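You operate a simulated robot arm through the tools that you are given. There is no shell and no other tool.

You are at the controls of a simulated robot arm. One attempt, no reset.

TASK
Set the controls near the top of the grey-legged table. At the end: the front left bolt is turned to loose; the back right bolt is turned to loose; the front right bolt is turned to loose; the power switch is switched on; whatever was shut is shut again. Leave all else as you found it, and nothing knocked over.

The check looks at the end state, three seconds after you hand in, the way a careful person would. Anything else that was tipped, shoved, dropped, spilled or broken makes it a failure.

THE ROBOT
A 7-joint arm with a two-finger gripper, fixed in place. Base frame: the origin is at the foot of the arm, x ahead of it, y to its left, z up; the work surface is at about z = 0. Units: mm, rad, N and s.
With the tool pointing down near the work surface it reaches from about 220 to 560 mm from the base axis. Its first joint turns from -2.897 to 2.897 rad. Payload 1.2 kg.
The TCP is the grasp point between the finger pads, 22 mm short of the fingertips. In the tool frame z runs along the fingers and y along their closing line. The gripper opens to 92 mm. The gripper's body begins 65 mm behind the TCP.
Orientation is that of the tool frame in the base frame, as [roll, pitch, yaw] about the fixed x, y, z axes, in that order (R = Rz(yaw) Ry(pitch) Rx(roll)). With the fingers straight down and closing along the base's y, the tool's x points along the base's -x, its y along +y and its z along -z.

THE INTERFACE
- The arm moves only by the tool play_rows. Its argument "rows" is a list of rows, each a list of 7 numbers: the shift along the base's x, y, z in mm, then the turn, a rotation vector about the base's x, y, z in degrees, then the finger opening in mm, from 0 to 92. In form: [[dx, dy, dz, wx, wy, wz, hand], ...]. A call has 1 to 20 rows; each row shifts and turns the commanded pose from where the row before left it. Each row takes 0.2 s and may step no farther than 50 mm and 0.15 rad from the row before; otherwise, or with a gripper value out of range, the whole call is refused. A pose out of reach is approached as far as the arm can. The call stops where the force on the tool passes 40 N (or 10 N more than at its start, if that is more) or the arm is blocked; 0.2 s more then pass. The fingers move at their own pace and stop on an object; they squeeze with about 26 N. The grip force told is the motor's: it shows also when the fingers shut on nothing. Time passes only in rows, and 0.2 s behind the last, so rows that do not move let the fingers close. The reply holds the time, the measured pose of the TCP, the force on the tool along the base axes, the opening and the grip force, in the units named above and with some noise, with the torque about the TCP (base axes, N m) and any sound that the robot's microphone picked up, and new pictures: "show" is both (left out), scene, wrist or none.
- Cameras (640 x 400 px; columns grow to the right, rows downward): "scene" is fixed at [220.3, 499.7, 795.3]; the picture's right is [-0.87, -0.49, 0.00], its down [-0.43, 0.77, -0.47] and it looks along [0.23, -0.41, -0.88] (base axes); focal length 314 px, centre (320, 200). "wrist" rides on the gripper at [71, 19, -102] in the tool frame; the picture's right is [-0.26, 0.97, 0.00], its down [-0.75, -0.20, -0.62] and it looks along [-0.60, -0.16, 0.78] (tool axes); focal length 280 px, centre (320, 200). There is no depth. A picture from a camera that has moved, and an enlarged one, comes with that camera's place and axes in the base frame and with its lens.
- close_up(camera, box): a new picture of the part [left, top, right, bottom] of that camera's present view, enlarged. It takes no simulated time.
- hand_in(): hands the job in; it is judged then, once.

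Nothing tells you positions but the pictures and the camera data. Unless the task says otherwise, let go and move clear before handing in.

The tools are called after ">>>" as a command line: name --pt "numbers of a row" for each row, then --argument value for the rest, lists and objects as JSON in quotes. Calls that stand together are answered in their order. play_rows: Moves the arm, as the interface text tells. Its arguments: {"type":"object","properties":{"rows":{"type":"array","items":{"type":"array","items":{"type":"number"}}},"show":{"type":"string","enum":["both","scene","wrist","none"]}},"required":["rows"]} The other tools are called the same way: close_up (camera, box) takes an enlarged picture of a part of a camera's view; hand_in () hands the job in.

At the start:

```text
time_s: 0.0
tcp_pos: [304.3, 236.5, 335.9]
tcp_rot: [3.141, 0.001, 3.14]
force: [-0.4, -0.1, -0.5]
moment: [0.01, -0.02, 0.01]
gripper_width: 91.7
grasp_force: 0.1
```

scene: 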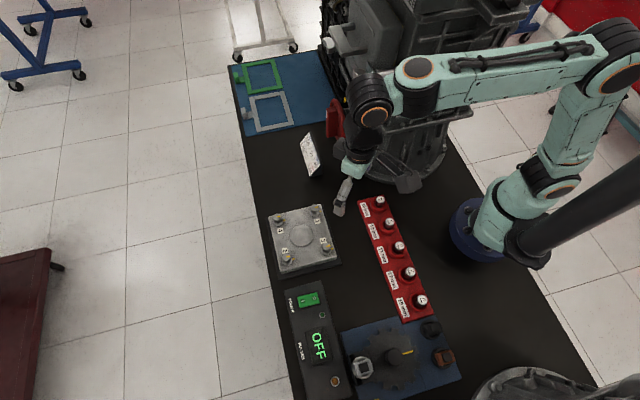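
wrist: 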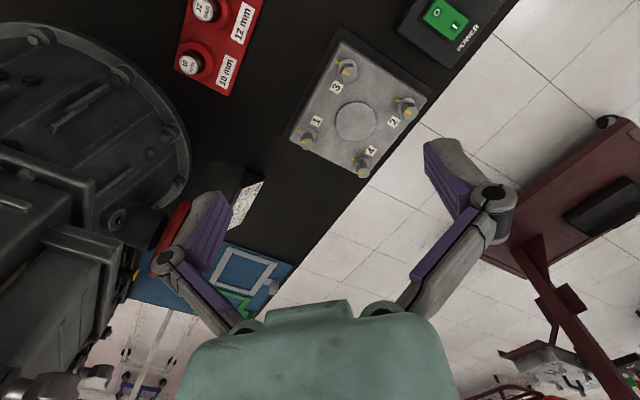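

I see a workbench with a grey plate with four numbered bolts, a power switch box showing OFF, a row of red socket holders, a blue gear fixture and a card. I'll take close-ups first to read the labels before moving.

>>> close_up --camera "scene" --box '[250, 190, 350, 280]'

>>> close_up --camera "scene" --box '[270, 275, 370, 400]'

>>> close_up --camera "scene" --box '[340, 180, 460, 330]'

>>> close_up --camera "wrist" --box '[270, 20, 450, 190]'

>>> close_up --camera "scene" --box '[290, 100, 370, 200]'

>>> close_up --camera "scene" --box '[330, 310, 470, 400]'

```text
4.44 times, centred on (300, 235) of scene
camera zoom: at [220.3, 499.7, 795.3], right [-0.87, -0.49, 0.0], down [-0.43, 0.77, -0.47], along [0.23, -0.41, -0.88], focal length 1393 px, centre (409, 44)
```

zoom: 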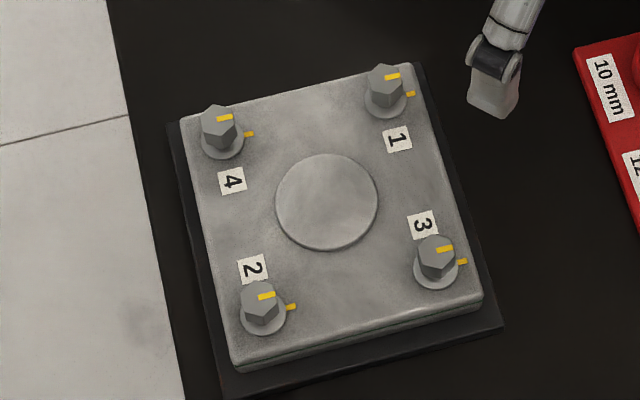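

```text
3.20 times, centred on (320, 338) of scene
camera zoom: at [220.3, 499.7, 795.3], right [-0.87, -0.49, 0.0], down [-0.43, 0.77, -0.47], along [0.23, -0.41, -0.88], focal length 1003 px, centre (320, -240)
```

zoom: 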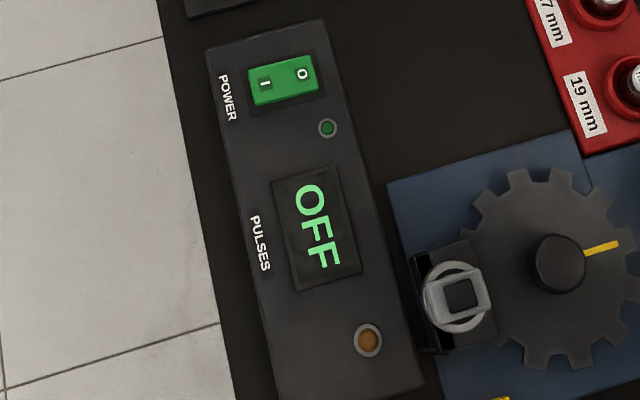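

```text
2.67 times, centred on (400, 255) of scene
camera zoom: at [220.3, 499.7, 795.3], right [-0.87, -0.49, 0.0], down [-0.43, 0.77, -0.47], along [0.23, -0.41, -0.88], focal length 836 px, centre (107, 53)
```

zoom: 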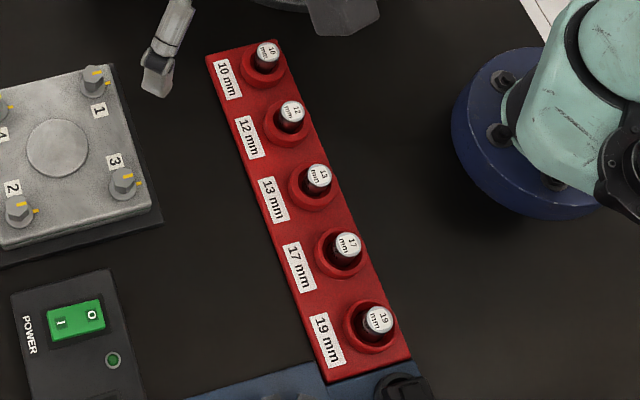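

```text
2.35 times, centred on (360, 105) of wrist
camera zoom: at [231.8, 255.8, 438.5], right [0.26, 0.97, 0.0], down [0.75, -0.2, 0.62], along [0.6, -0.16, -0.78], focal length 660 px, centre (226, 424)
```

zoom: 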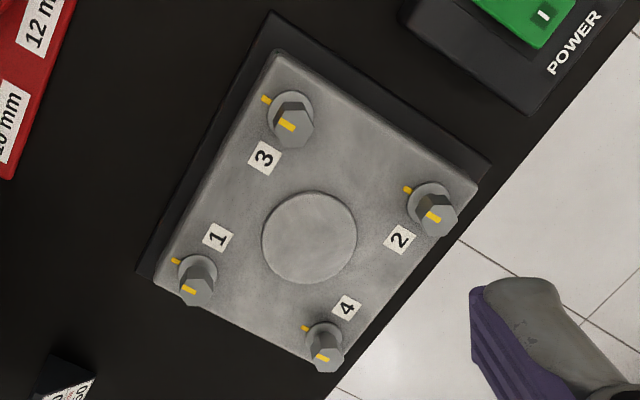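

```text
4.00 times, centred on (330, 150) of scene
camera zoom: at [220.3, 499.7, 795.3], right [-0.87, -0.49, 0.0], down [-0.43, 0.77, -0.47], along [0.23, -0.41, -0.88], focal length 1254 px, centre (280, 400)
```

zoom: 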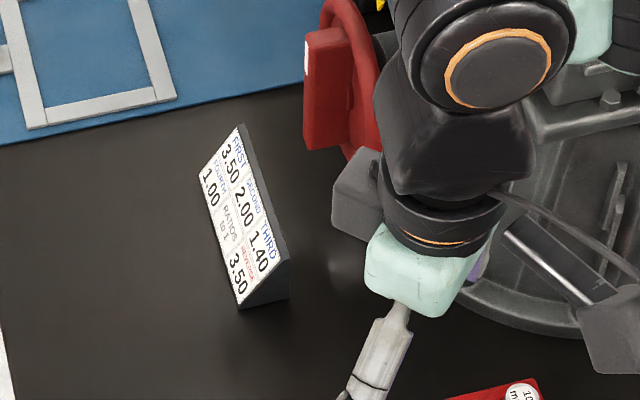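

```text
4.44 times, centred on (400, 355) of scene
camera zoom: at [220.3, 499.7, 795.3], right [-0.87, -0.49, 0.0], down [-0.43, 0.77, -0.47], along [0.23, -0.41, -0.88], focal length 1393 px, centre (-36, -489)
```

zoom: 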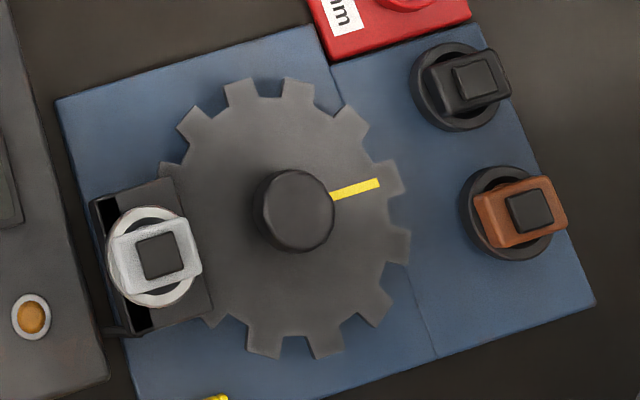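

I see one bolt plate (numbers 1–4) and a power switch on this bench, but I need to find what "grey-legged table" is and whether other controls exist. I'll zoom in on the surroundings.

>>> close_up --camera "wrist" --box '[480, 300, 640, 400]'

>>> close_up --camera "wrist" --box '[60, 180, 300, 400]'

>>> close_up --camera "scene" --box '[180, 0, 340, 140]'

>>> close_up --camera "scene" --box '[0, 0, 160, 110]'

>>> close_up --camera "scene" --box '[310, 0, 640, 200]'

>>> close_up --camera "scene" --box '[430, 230, 640, 400]'

```text
4.00 times, centred on (560, 350) of wrist
camera zoom: at [231.8, 255.8, 438.5], right [0.26, 0.97, 0.0], down [0.75, -0.2, 0.62], along [0.6, -0.16, -0.78], focal length 1122 px, centre (-640, -400)
```

zoom: 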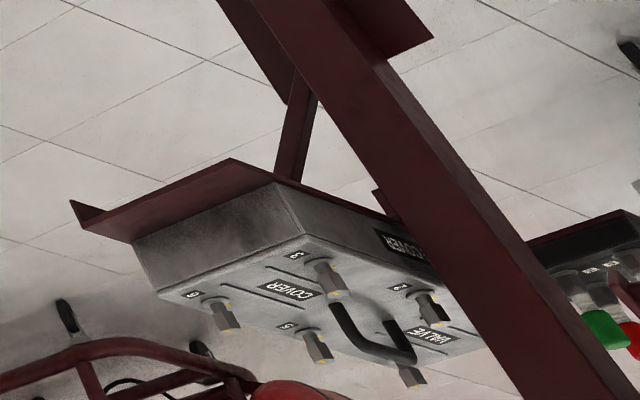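

```text
1.82 times, centred on (180, 290) of wrist
camera zoom: at [231.8, 255.8, 438.5], right [0.26, 0.97, 0.0], down [0.75, -0.2, 0.62], along [0.6, -0.16, -0.78], focal length 510 px, centre (574, 36)
```

zoom: 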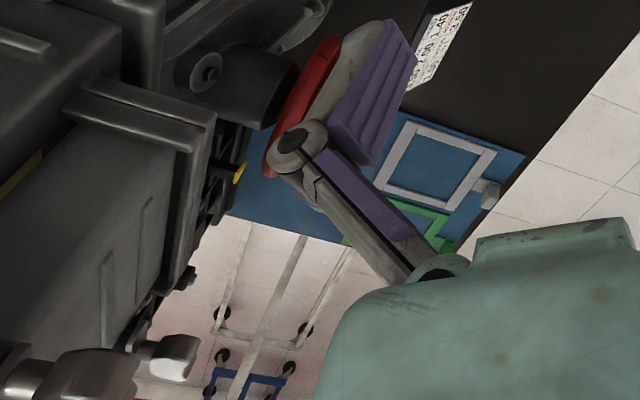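

```text
2.86 times, centred on (260, 70) of scene
camera zoom: at [220.3, 499.7, 795.3], right [-0.87, -0.49, 0.0], down [-0.43, 0.77, -0.47], along [0.23, -0.41, -0.88], focal length 896 px, centre (491, 571)
```

zoom: 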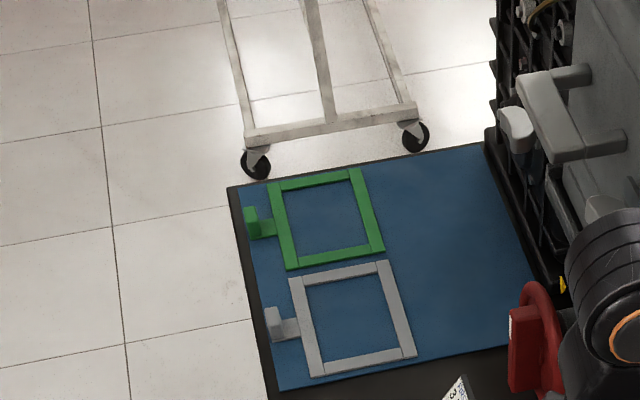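

```text
3.64 times, centred on (80, 55) of scene
camera zoom: at [220.3, 499.7, 795.3], right [-0.87, -0.49, 0.0], down [-0.43, 0.77, -0.47], along [0.23, -0.41, -0.88], focal length 1140 px, centre (1193, 727)
```

zoom: 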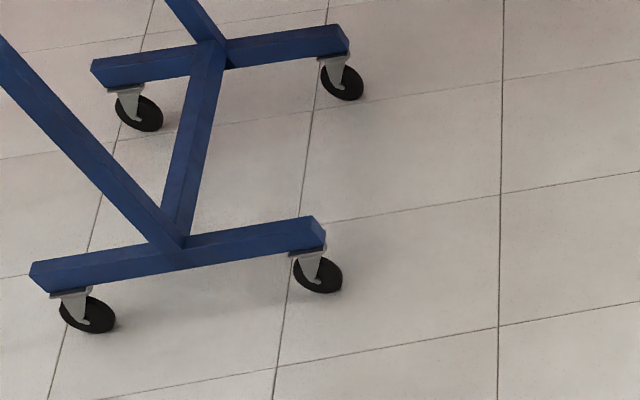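

```text
1.94 times, centred on (475, 100) of scene
camera zoom: at [220.3, 499.7, 795.3], right [-0.87, -0.49, 0.0], down [-0.43, 0.77, -0.47], along [0.23, -0.41, -0.88], focal length 608 px, centre (19, 394)
```

zoom: 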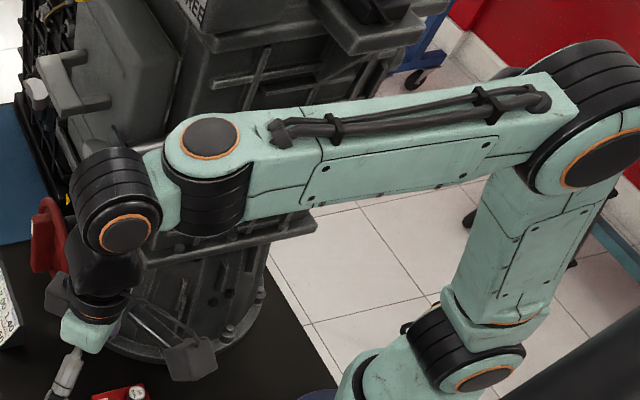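

```text
2.35 times, centred on (535, 315) of scene
camera zoom: at [220.3, 499.7, 795.3], right [-0.87, -0.49, 0.0], down [-0.43, 0.77, -0.47], along [0.23, -0.41, -0.88], focal length 738 px, centre (-186, -71)
```

zoom: 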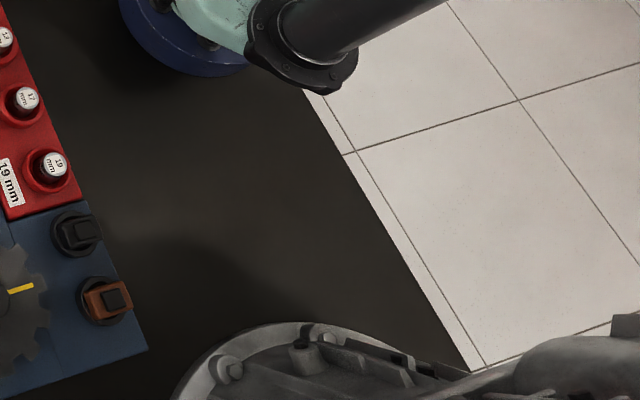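

I see a second panel (COVER / VALVE / POWER labels) in the background on a red stand, so I need to look round before deciding. I'll lift the tool and tip the wrist camera up to look out across the room; nothing is touched.

>>> play_rows --pt "0 0 30 0 -8 0 92" --pt "0 0 30 0 -8 0 92" --pt "0 0 30 0 -8 0 92" --pt "0 0 10 0 -8 0 92" --pt "0 0 0 0 -8 0 92"

```text
time_s: 1.2
tcp_pos: [305.3, 234.4, 435.9]
tcp_rot: [-3.141, 0.7, -3.141]
force: [0.1, 0.6, 0.6]
moment: [0.0, -0.04, 0.0]
gripper_width: 92.0
grasp_force: 0.0
camera wrist: at [183.6, 254.0, 469.0], right [0.2, 0.97, 0.17], down [0.17, -0.2, 0.96], along [0.96, -0.16, -0.21], focal length 280 px, centre (320, 200)
```

scene: 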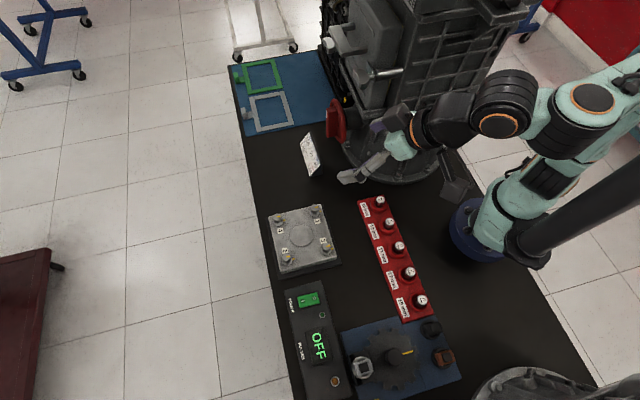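
wrist: 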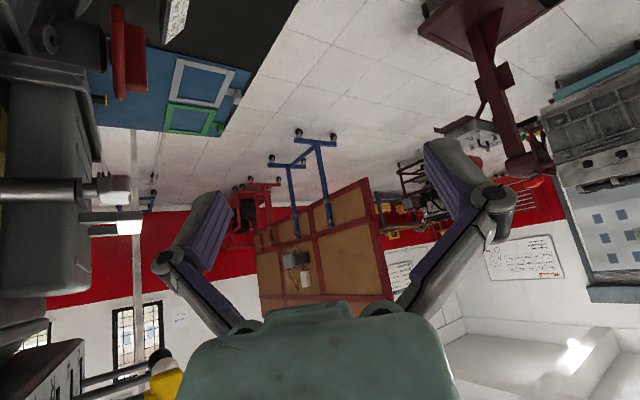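

I see a whole workshop upside-down in the wrist view: blue-legged boards, a red stand with a box, a teal-framed table. I'll zoom into parts to identify which has grey legs.

>>> close_up --camera "wrist" --box '[360, 60, 580, 260]'

>>> close_up --camera "wrist" --box '[500, 30, 640, 170]'

>>> close_up --camera "wrist" --box '[0, 100, 220, 400]'

>>> close_up --camera "wrist" --box '[0, 0, 260, 160]'

```text
2.00 times, centred on (470, 160) of wrist
camera zoom: at [183.6, 254.0, 469.0], right [0.2, 0.97, 0.17], down [0.17, -0.2, 0.96], along [0.96, -0.16, -0.21], focal length 561 px, centre (20, 280)
```

zoom: 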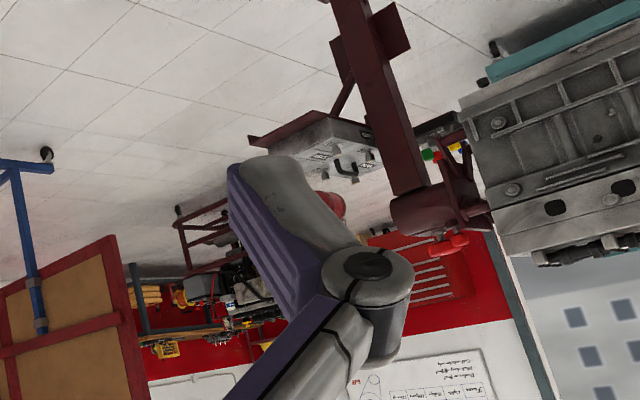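

```text
2.86 times, centred on (570, 100) of wrist
camera zoom: at [183.6, 254.0, 469.0], right [0.2, 0.97, 0.17], down [0.17, -0.2, 0.96], along [0.96, -0.16, -0.21], focal length 801 px, centre (-394, 486)
```

zoom: 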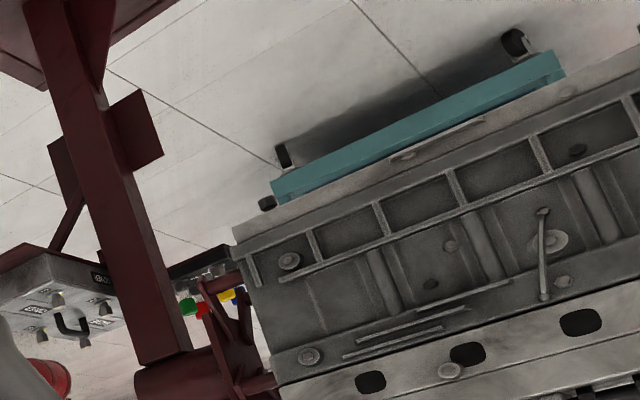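

```text
1.33 times, centred on (110, 250) of wrist
camera zoom: at [183.6, 254.0, 469.0], right [0.2, 0.97, 0.17], down [0.17, -0.2, 0.96], along [0.96, -0.16, -0.21], focal length 374 px, centre (600, 133)
```

zoom: 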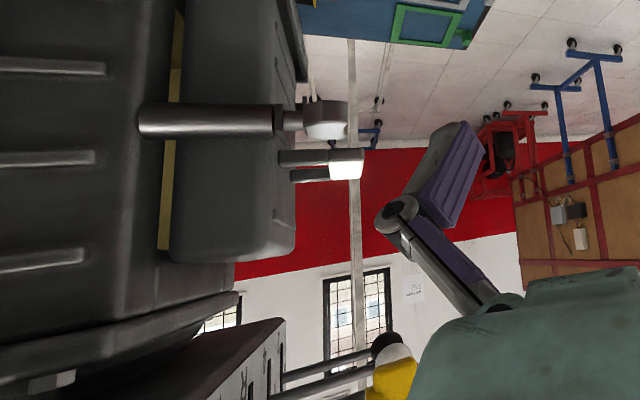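

```text
2.46 times, centred on (130, 80) of wrist
camera zoom: at [183.6, 254.0, 469.0], right [0.2, 0.97, 0.17], down [0.17, -0.2, 0.96], along [0.96, -0.16, -0.21], focal length 690 px, centre (788, 495)
```

zoom: 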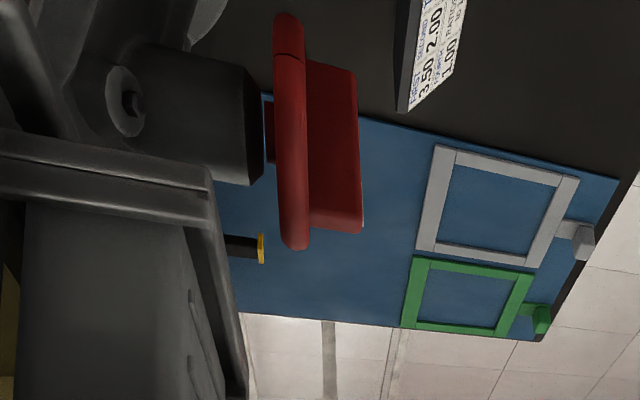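

I see only one reachable bolt plate so far. I'll swing the arm round (staying high) to look at the bench end that the scene camera cuts off.

>>> play_rows --pt "-30.9 35.4 0 0 0 7 92" --pt "-34.9 31.3 0 0 0 7 92" --pt "-38.5 26.9 0 0 0 7 92" --pt "-41.5 22 0 0 0 7 92" --pt "-43.9 16.7 0 0 0 7 92" --pt "-45.6 11.3 0 0 0 7 92"

```text
time_s: 2.5
tcp_pos: [192.5, 331.7, 446.8]
tcp_rot: [3.124, 0.723, -2.775]
force: [-0.1, -1.1, -0.2]
moment: [0.01, -0.02, 0.01]
gripper_width: 92.1
grasp_force: 0.1
stopped in row 6: the arm was blocked; the commanded pose is now the measured one
camera wrist: at [71.7, 305.3, 477.8], right [-0.17, 0.97, 0.19], down [0.22, -0.15, 0.96], along [0.96, 0.21, -0.19], focal length 280 px, centre (320, 200)
```

scene: 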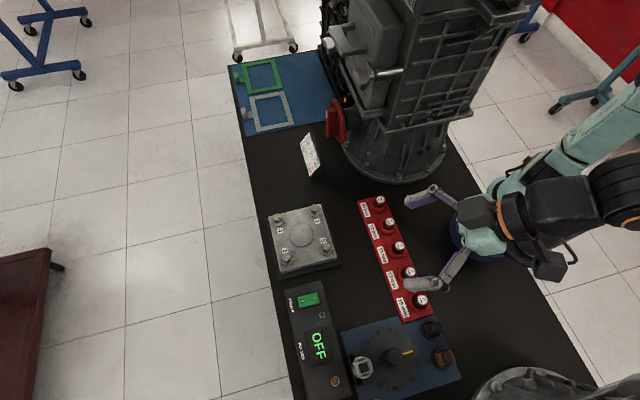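
wrist: 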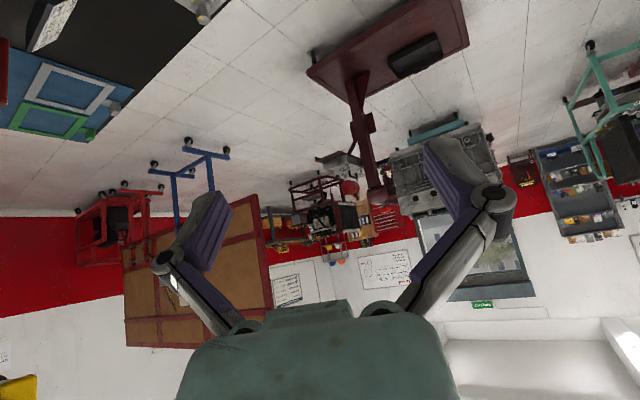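

The arm reached a joint limit with the tool pitched and folded in, with no contact force. I'll bring the tool back to vertical and then turn it to look at the +y end of the bench.

>>> play_rows --pt "8 8 0 -2.87 7.47 0 92" --pt "8 8 0 -2.87 7.47 0 92" --pt "0 0 0 -2.87 7.47 0 92" --pt "0 0 0 -2.87 7.47 0 92" --pt "0 0 0 0 0 8 92" --pt "0 0 0 0 0 8 92" --pt "0 0 0 0 0 8 92" --pt "0 0 0 0 0 8 92" --pt "0 0 0 0 0 8 92"

```text
time_s: 4.5
tcp_pos: [202.4, 351.1, 445.5]
tcp_rot: [3.121, 0.161, -2.057]
force: [0.3, -0.5, 0.7]
moment: [-0.01, -0.02, 0.0]
gripper_width: 92.3
grasp_force: 0.1
camera wrist: at [145.2, 282.9, 535.5], right [-0.73, 0.68, 0.06], down [0.49, 0.47, 0.73], along [0.47, 0.57, -0.68], focal length 280 px, centre (320, 200)
```

scene: 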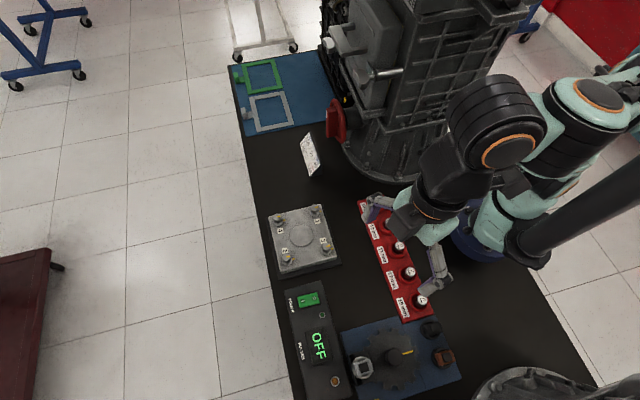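
wrist: 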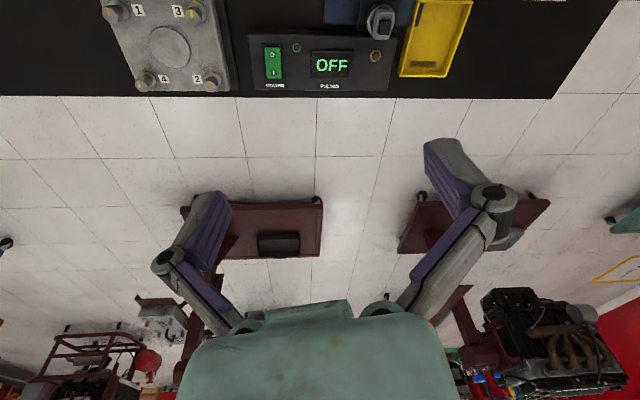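

Now I see the bench's far end: a yellow tray-like thing beyond the pulse box. I'll zoom in on it and the background.

>>> close_up --camera "wrist" --box '[90, 0, 250, 100]'

>>> close_up --camera "wrist" --box '[240, 0, 560, 110]'

>>> close_up --camera "wrist" --box '[0, 180, 330, 400]'

>>> close_up --camera "wrist" --box '[390, 130, 640, 400]'

```text
4.00 times, centred on (170, 50) of wrist
camera zoom: at [145.2, 282.9, 535.5], right [-0.73, 0.68, 0.06], down [0.49, 0.47, 0.73], along [0.47, 0.57, -0.68], focal length 1122 px, centre (920, 800)
```

zoom: 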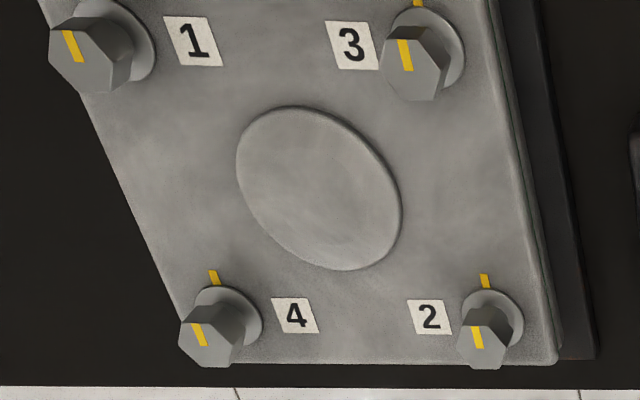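

```text
2.00 times, centred on (400, 55) of wrist
camera zoom: at [145.2, 282.9, 535.5], right [-0.73, 0.68, 0.06], down [0.49, 0.47, 0.73], along [0.47, 0.57, -0.68], focal length 561 px, centre (160, 490)
```

zoom: 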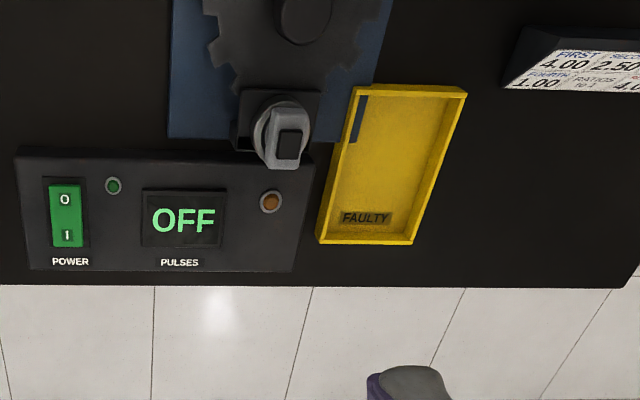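

```text
1.82 times, centred on (165, 290) of wrist
camera zoom: at [145.2, 282.9, 535.5], right [-0.73, 0.68, 0.06], down [0.49, 0.47, 0.73], along [0.47, 0.57, -0.68], focal length 510 px, centre (602, 36)
```

zoom: 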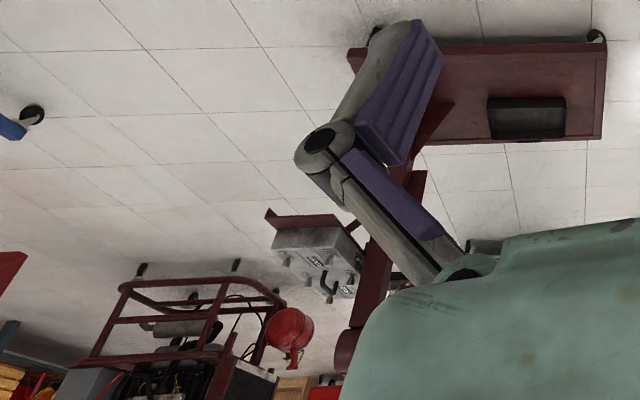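

```text
1.48 times, centred on (515, 265) of wrist
camera zoom: at [145.2, 282.9, 535.5], right [-0.73, 0.68, 0.06], down [0.49, 0.47, 0.73], along [0.47, 0.57, -0.68], focal length 415 px, centre (31, 104)
```

zoom: 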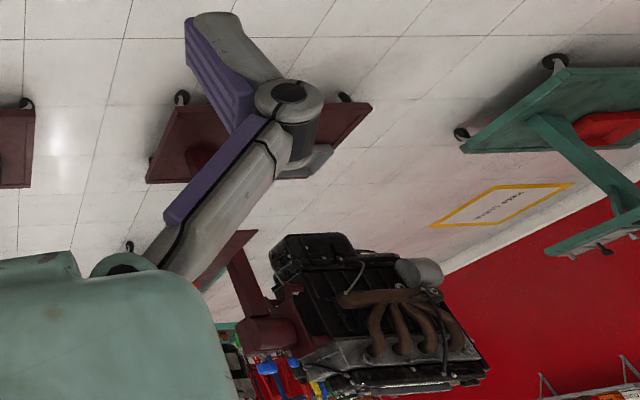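

The bench carries the bolt plate (labels 1–4 readable from the outer edge: 4 front-left, 2 front-right, 3 back-right, 1 back-left), and the power box reading OFF. I place bolts at about 3 (334,266), 4 (482,258), 2 (404,336), 1 (411,187) with heads at z≈65. Next I go above the plate with the tool vertical for a closer look.

>>> play_rows --pt "25.4 -15.9 -30 -4.05 2.15 0 92" --pt "25.4 -15.9 -30 -4.05 2.15 0 92" --pt "25.4 -15.9 -30 0 0 0 92" --pt "25.4 -15.9 -30 0 0 0 92" --pt "25.4 -15.9 -30 0 0 0 92" --pt "25.4 -15.9 -30 0 0 0 92" --pt "20 -10 -30 0 0 0 92"

```text
time_s: 6.1
tcp_pos: [374.6, 245.4, 233.9]
tcp_rot: [3.12, 0.001, -2.061]
force: [0.3, 0.6, 0.0]
moment: [0.0, -0.01, -0.02]
gripper_width: 91.8
grasp_force: 0.0
camera wrist: at [324.7, 190.5, 337.5], right [-0.73, 0.69, 0.02], down [0.55, 0.56, 0.62], along [0.41, 0.46, -0.78], focal length 280 px, centre (320, 200)
```

scene: 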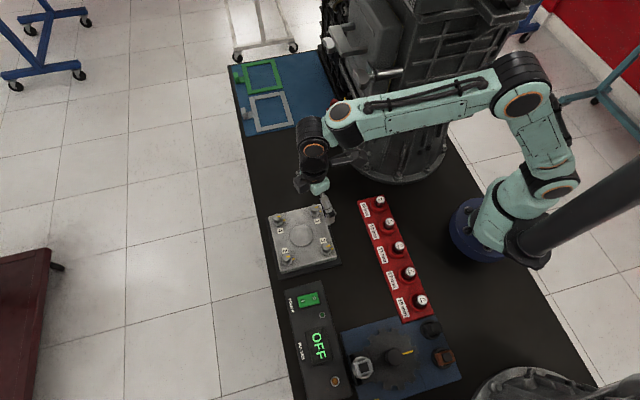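
wrist: 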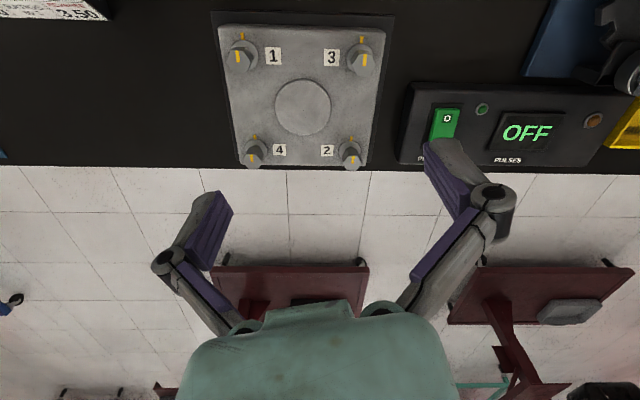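

>>> close_up --camera "wrist" --box '[210, 15, 400, 175]'

>>> close_up --camera "wrist" --box '[400, 70, 640, 190]'

>>> close_up --camera "scene" --box '[280, 280, 340, 320]'

>>> close_up --camera "wrist" --box '[200, 240, 640, 400]'

```text
2.50 times, centred on (305, 95) of wrist
camera zoom: at [324.7, 190.5, 337.5], right [-0.73, 0.69, 0.02], down [0.55, 0.56, 0.62], along [0.41, 0.46, -0.78], focal length 701 px, centre (358, 462)
```

zoom: 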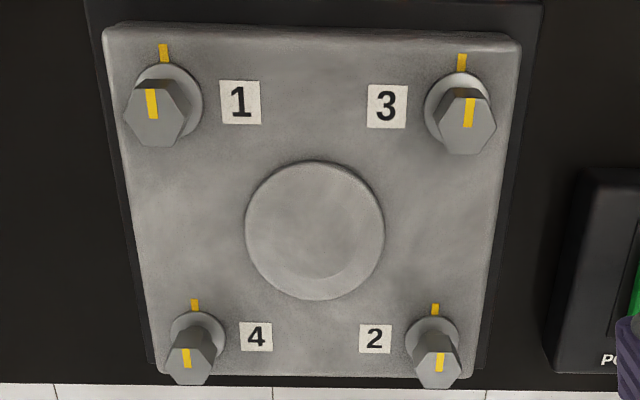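

```text
2.67 times, centred on (520, 130) of wrist
camera zoom: at [324.7, 190.5, 337.5], right [-0.73, 0.69, 0.02], down [0.55, 0.56, 0.62], along [0.41, 0.46, -0.78], focal length 748 px, centre (-213, 387)
```

zoom: 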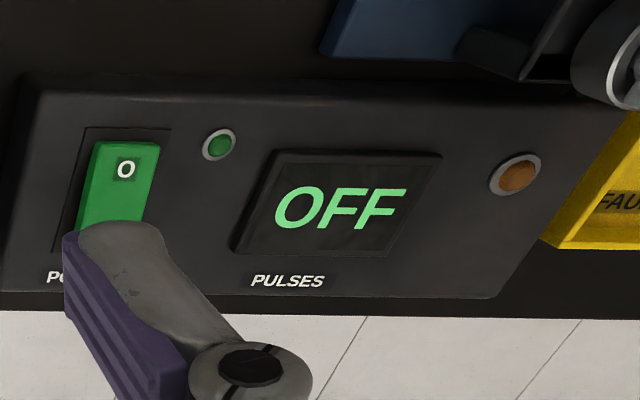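

```text
10.00 times, centred on (310, 300) of scene
camera zoom: at [220.3, 499.7, 795.3], right [-0.87, -0.49, 0.0], down [-0.43, 0.77, -0.47], along [0.23, -0.41, -0.88], focal length 3135 px, centre (420, -800)
```

zoom: 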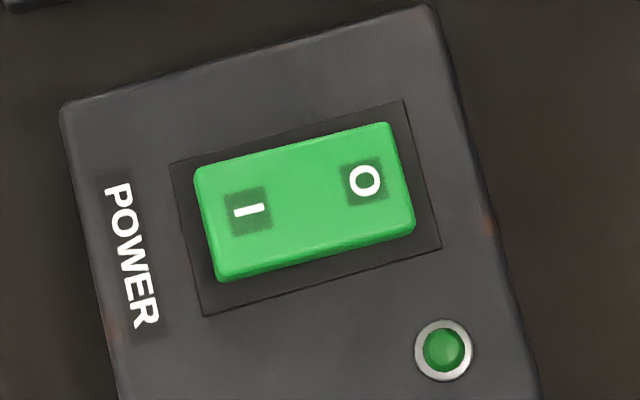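

```text
1.45 times, centred on (420, 320) of wrist
camera zoom: at [324.7, 190.5, 337.5], right [-0.73, 0.69, 0.02], down [0.55, 0.56, 0.62], along [0.41, 0.46, -0.78], focal length 408 px, centre (174, 26)
```

zoom: 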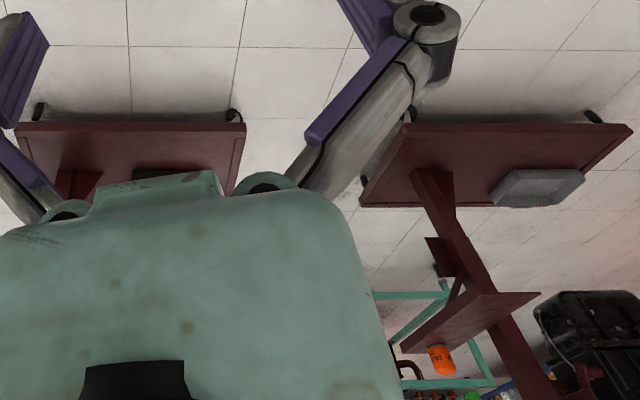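

All four pointers are on the plate marks (tight); plate top is about z≈39 and hex heads top out near z≈63. I'll start with bolt 3 (back right): turn the tool so its closing line lies across two flats and hover 45 mm above it.

>>> play_rows --pt "0 0 0 -0.58 -1.09 0 60" --pt "-7 3.3 -17.3 0 0 -8 60" --pt "-7 3.3 -17.3 0 0 -8 60" --pt "-7 3.3 -17.3 0 0 -8 60" --pt "-7 3.3 -17.3 0 0 -8 60" --pt "-7 3.3 -17.3 0 0 -8 60" --pt "-6.6 3.1 -17.4 0 0 -8 60" --pt "0 0 0 0 0 0 60"

```text
time_s: 7.9
tcp_pos: [332.4, 264.4, 130.6]
tcp_rot: [-3.141, 0.001, -2.899]
force: [0.1, -0.1, 0.1]
moment: [0.01, -0.05, 0.01]
gripper_width: 59.9
grasp_force: 0.1
camera wrist: at [257.2, 266.8, 233.6], right [0.02, 1.0, 0.0], down [0.78, -0.02, 0.63], along [0.63, -0.02, -0.78], focal length 280 px, centre (320, 200)
```

scene: 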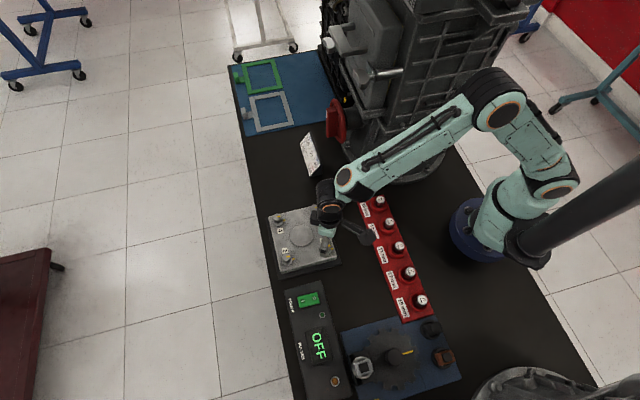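
wrist: 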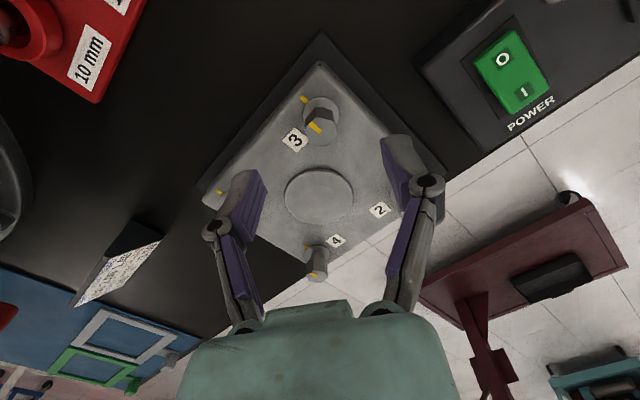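

>>> close_up --camera "wrist" --box '[270, 80, 370, 160]'

>>> close_up --camera "wrist" --box '[190, 30, 450, 300]'

>>> close_up --camera "scene" --box '[265, 195, 355, 280]'

```text
5.00 times, centred on (320, 120) of wrist
camera zoom: at [257.2, 266.8, 233.6], right [0.02, 1.0, 0.0], down [0.78, -0.02, 0.63], along [0.63, -0.02, -0.78], focal length 1402 px, centre (320, 600)
```

zoom: 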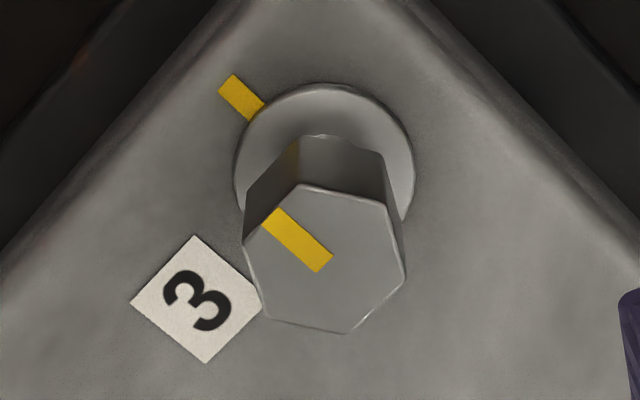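

```text
1.48 times, centred on (320, 165) of wrist
camera zoom: at [257.2, 266.8, 233.6], right [0.02, 1.0, 0.0], down [0.78, -0.02, 0.63], along [0.63, -0.02, -0.78], focal length 415 px, centre (320, 252)
```

zoom: 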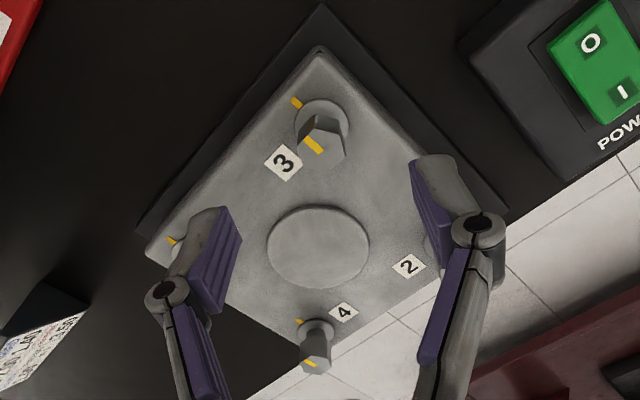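

```text
4.71 times, centred on (310, 238) of scene
camera zoom: at [220.3, 499.7, 795.3], right [-0.87, -0.49, 0.0], down [-0.43, 0.77, -0.47], along [0.23, -0.41, -0.88], focal length 1475 px, centre (367, 24)
```

zoom: 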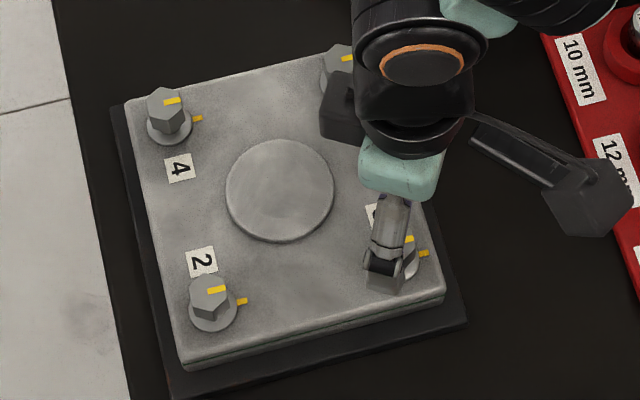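

Bolt 3's hex centre resolves to about (335.5, 265.5), flats' normal at ~105°, which matches my closing line. I'll lower so the fingertips straddle the head, just above the washer, and look before closing.

>>> play_rows --pt "3.1 1.1 -10 0 0 0 46" --pt "0 0 -15 0 0 0 46" --pt "0 0 -15 0 0 0 46" --pt "0 0 -12 0 0 0 46" --pt "0 0 -8 0 0 0 46"

```text
time_s: 9.1
tcp_pos: [336.1, 266.6, 70.6]
tcp_rot: [-3.141, 0.0, -2.896]
force: [0.2, -0.6, 0.1]
moment: [-0.01, 0.01, -0.01]
gripper_width: 46.2
grasp_force: 0.1
camera wrist: at [260.8, 267.8, 173.4], right [0.02, 1.0, 0.0], down [0.78, -0.02, 0.63], along [0.63, -0.01, -0.78], focal length 280 px, centre (320, 200)
```

scene: 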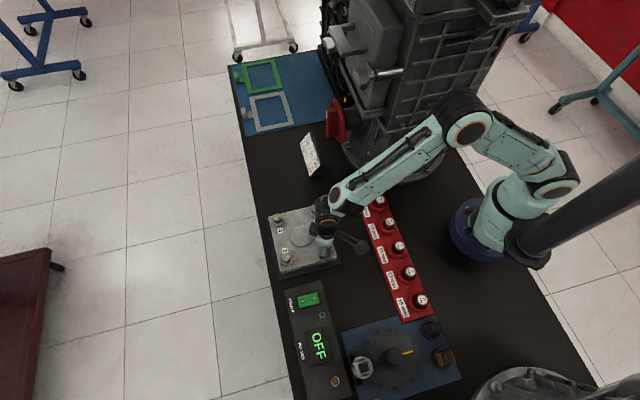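
wrist: 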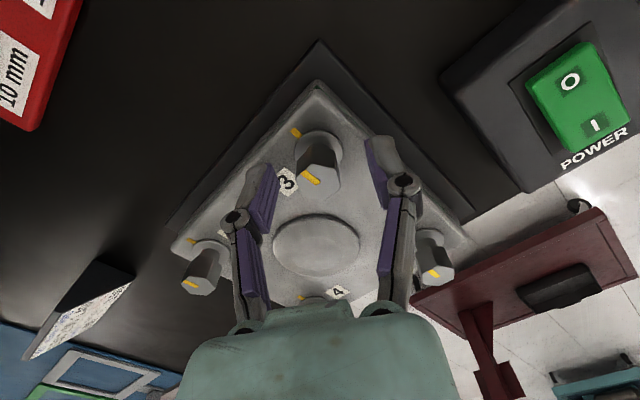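

>>> close_up --camera "wrist" --box '[220, 80, 440, 260]'

>>> close_up --camera "scene" --box '[290, 200, 350, 270]'

```text
2.22 times, centred on (330, 170) of wrist
camera zoom: at [260.8, 267.8, 173.4], right [0.02, 1.0, 0.0], down [0.78, -0.02, 0.63], along [0.63, -0.01, -0.78], focal length 623 px, centre (298, 267)
```

zoom: 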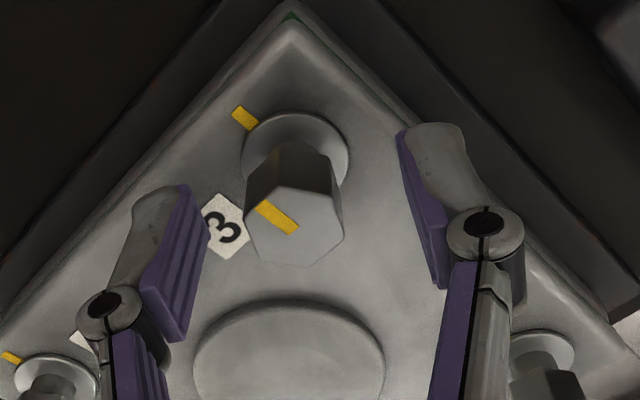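

```text
5.71 times, centred on (320, 235) of scene
camera zoom: at [220.3, 499.7, 795.3], right [-0.87, -0.49, 0.0], down [-0.43, 0.77, -0.47], along [0.23, -0.41, -0.88], focal length 1792 px, centre (320, 0)
```

zoom: 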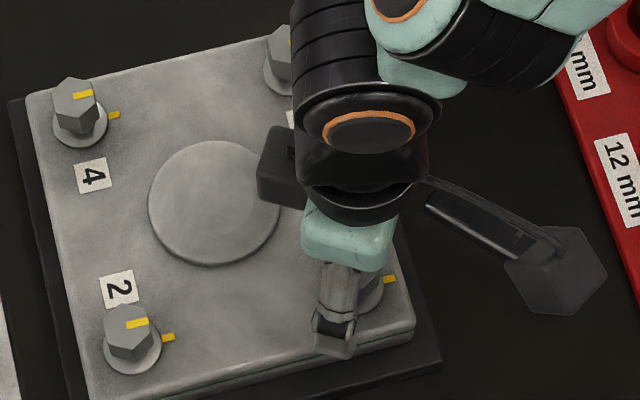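

The head sits centrally between the fingers. Closing on it now.

>>> play_rows --pt "0 0 0 0 0 0 30" --pt "0 0 0 0 0 0 10" --pt "0 0 0 0 0 0 10"

```text
time_s: 9.9
tcp_pos: [337.1, 265.5, 71.9]
tcp_rot: [-3.14, 0.001, -2.901]
force: [-0.4, -5.6, 4.3]
moment: [-0.16, 0.11, 0.03]
gripper_width: 18.6
grasp_force: 27.6
camera wrist: at [261.0, 267.4, 173.6], right [0.02, 1.0, 0.0], down [0.78, -0.02, 0.63], along [0.63, -0.02, -0.78], focal length 280 px, centre (320, 200)
```

scene: 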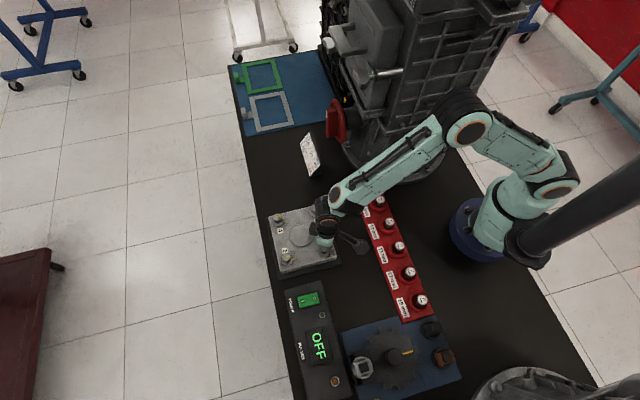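
wrist: 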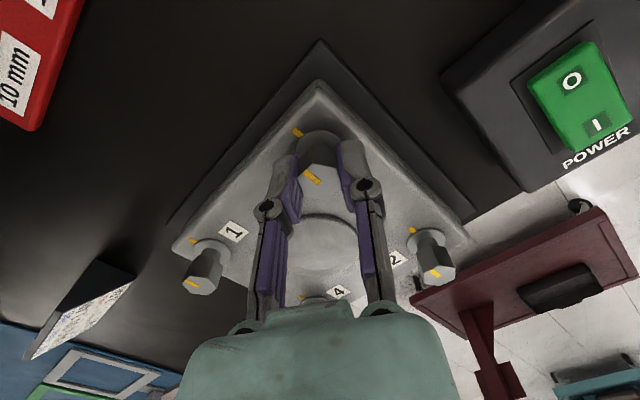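

Gripped at 18.6 mm across flats. Now I'll turn it counter-clockwise a little and watch torque, sound and pointer.

>>> play_rows --pt "0 0 0 0 0 5 10" --pt "0 0 0 0 0 5 10" --pt "0 0 0 0 0 5 10" --pt "0 0 0 0 0 5 10"

>>> close_up --camera "wrist" --box '[220, 80, 440, 260]'

```text
time_s: 10.9
tcp_pos: [335.9, 264.9, 70.8]
tcp_rot: [-3.14, -0.001, -2.547]
force: [0.6, -5.8, -0.9]
moment: [-0.09, 0.12, 0.03]
gripper_width: 18.7
grasp_force: 28.1
camera wrist: at [264.9, 242.1, 173.6], right [-0.32, 0.95, 0.0], down [0.74, 0.25, 0.62], along [0.59, 0.2, -0.78], focal length 280 px, centre (320, 200)
```

scene: 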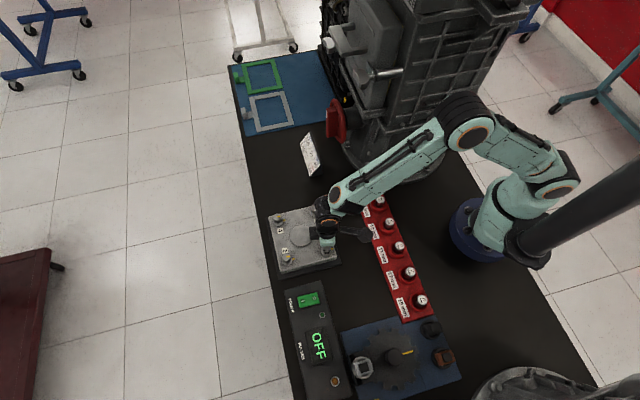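
wrist: 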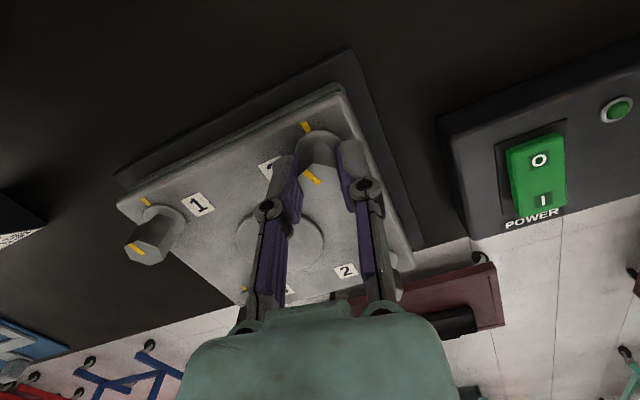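

```text
2.22 times, centred on (330, 170) of wrist
camera zoom: at [264.9, 242.1, 173.6], right [-0.32, 0.95, 0.0], down [0.74, 0.25, 0.62], along [0.59, 0.2, -0.78], focal length 623 px, centre (298, 267)
```

zoom: 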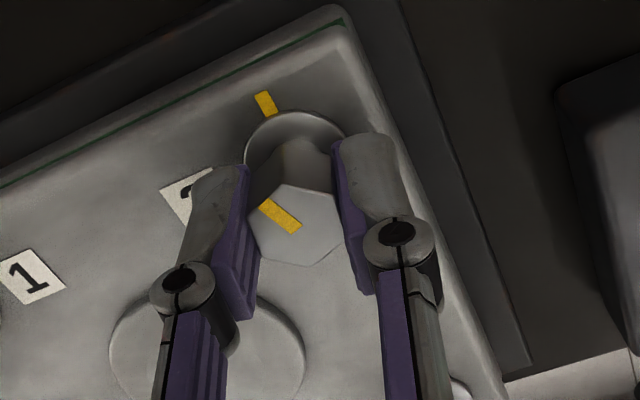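

The bolt turns smoothly with the gripper (about 20° so far). I'll continue counter-clockwise, watching for an end stop.

>>> play_rows --pt "0 0 0 0 0 7 10" --pt "0 0 0 0 0 7 10" --pt "0 0 0 0 0 7 10" --pt "0 0 0 0 0 7 10" --pt "0 0 0 0 0 7 10" --show "wrist"

>>> close_up --camera "wrist" --box '[220, 80, 440, 260]'

```text
time_s: 12.1
tcp_pos: [336.0, 265.4, 70.5]
tcp_rot: [3.141, 0.0, -1.937]
force: [5.5, -7.4, -19.8]
moment: [-0.54, 0.11, -0.01]
gripper_width: 18.8
grasp_force: 28.2
camera wrist: at [291.0, 206.6, 173.7], right [-0.81, 0.59, 0.0], down [0.46, 0.63, 0.62], along [0.37, 0.5, -0.78], focal length 280 px, centre (320, 200)
```

wrist: 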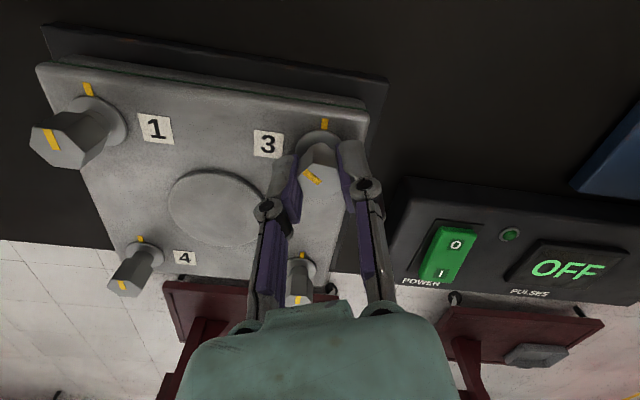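

```text
2.22 times, centred on (330, 170) of wrist
camera zoom: at [291.0, 206.6, 173.7], right [-0.81, 0.59, 0.0], down [0.46, 0.63, 0.62], along [0.37, 0.5, -0.78], focal length 623 px, centre (298, 267)
```

zoom: 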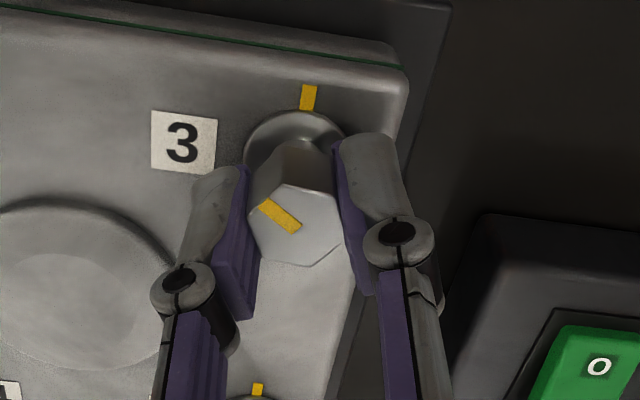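

About 55° turned; there's a growing −z pull on the tool, so I'll pause one row to see whether it settles before turning more.

>>> play_rows --pt "0 0 0 0 0 0 10" --show "none"

```text
time_s: 12.5
tcp_pos: [336.2, 266.0, 70.7]
tcp_rot: [-3.141, -0.002, -1.938]
force: [5.3, -8.2, -24.4]
moment: [-0.1, -0.02, 0.0]
gripper_width: 18.6
grasp_force: 28.1
```

>>> play_rows --pt "0 0 -0.7 0 0 0 10" --show "none"

```text
time_s: 12.9
tcp_pos: [336.9, 265.5, 71.2]
tcp_rot: [3.141, -0.003, -1.939]
force: [-0.9, -13.8, -6.5]
moment: [-0.46, 0.2, 0.0]
gripper_width: 18.4
grasp_force: 27.1
```

Lowering a touch relieved it, so that was just stiff positional tension. Continuing the turn to about 90° with small relief shifts.

>>> play_rows --pt "0 -0.4 -0.2 0 0 7 10" --pt "0 0 0 0 0 7 10" --pt "0 0 0 0 0 7 10" --show "none"

```text
time_s: 13.7
tcp_pos: [336.4, 266.3, 69.9]
tcp_rot: [3.141, -0.001, -1.57]
force: [-9.8, -19.9, 11.8]
moment: [-0.27, 0.22, -0.02]
gripper_width: 18.7
grasp_force: 27.5
```

>>> play_rows --pt "-0.3 -0.6 0.4 0 0 7 10" --pt "0 0 0 0 0 7 10" --show "wrist"

>>> close_up --camera "wrist" --box '[220, 80, 440, 260]'

```text
time_s: 14.3
tcp_pos: [335.5, 267.3, 69.7]
tcp_rot: [-3.14, 0.003, -1.324]
force: [0.1, -4.3, -11.8]
moment: [-0.4, -0.08, -0.04]
gripper_width: 18.6
grasp_force: 28.1
camera wrist: at [332.5, 192.4, 173.3], right [-1.0, 0.02, 0.0], down [0.01, 0.78, 0.63], along [0.01, 0.63, -0.78], focal length 280 px, centre (320, 200)
```

wrist: 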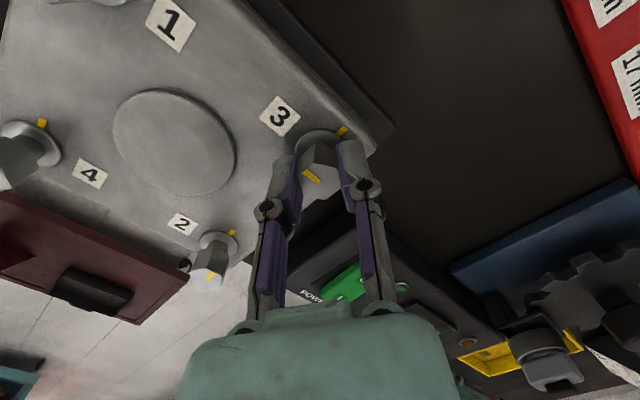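

```text
2.22 times, centred on (330, 170) of wrist
camera zoom: at [332.5, 192.4, 173.3], right [-1.0, 0.02, 0.0], down [0.01, 0.78, 0.63], along [0.01, 0.63, -0.78], focal length 623 px, centre (298, 267)
```

zoom: 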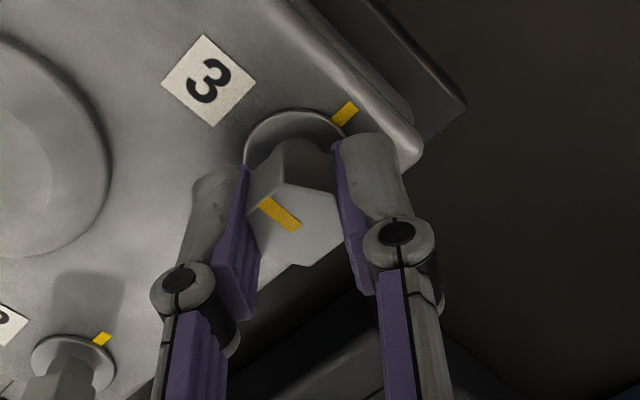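

90° turned with no stop or click yet. I'll keep turning gently toward a stop.

>>> play_rows --pt "0 -0.3 -0.3 0 0 7 10" --pt "0 0 0 0 0 7 10" --pt "0 0 0 0 0 7 10" --show "none"

```text
time_s: 15.1
tcp_pos: [334.9, 266.2, 70.5]
tcp_rot: [3.141, 0.003, -0.958]
force: [-4.8, -2.2, -4.9]
moment: [0.41, 0.4, -0.02]
gripper_width: 18.8
grasp_force: 28.0
```

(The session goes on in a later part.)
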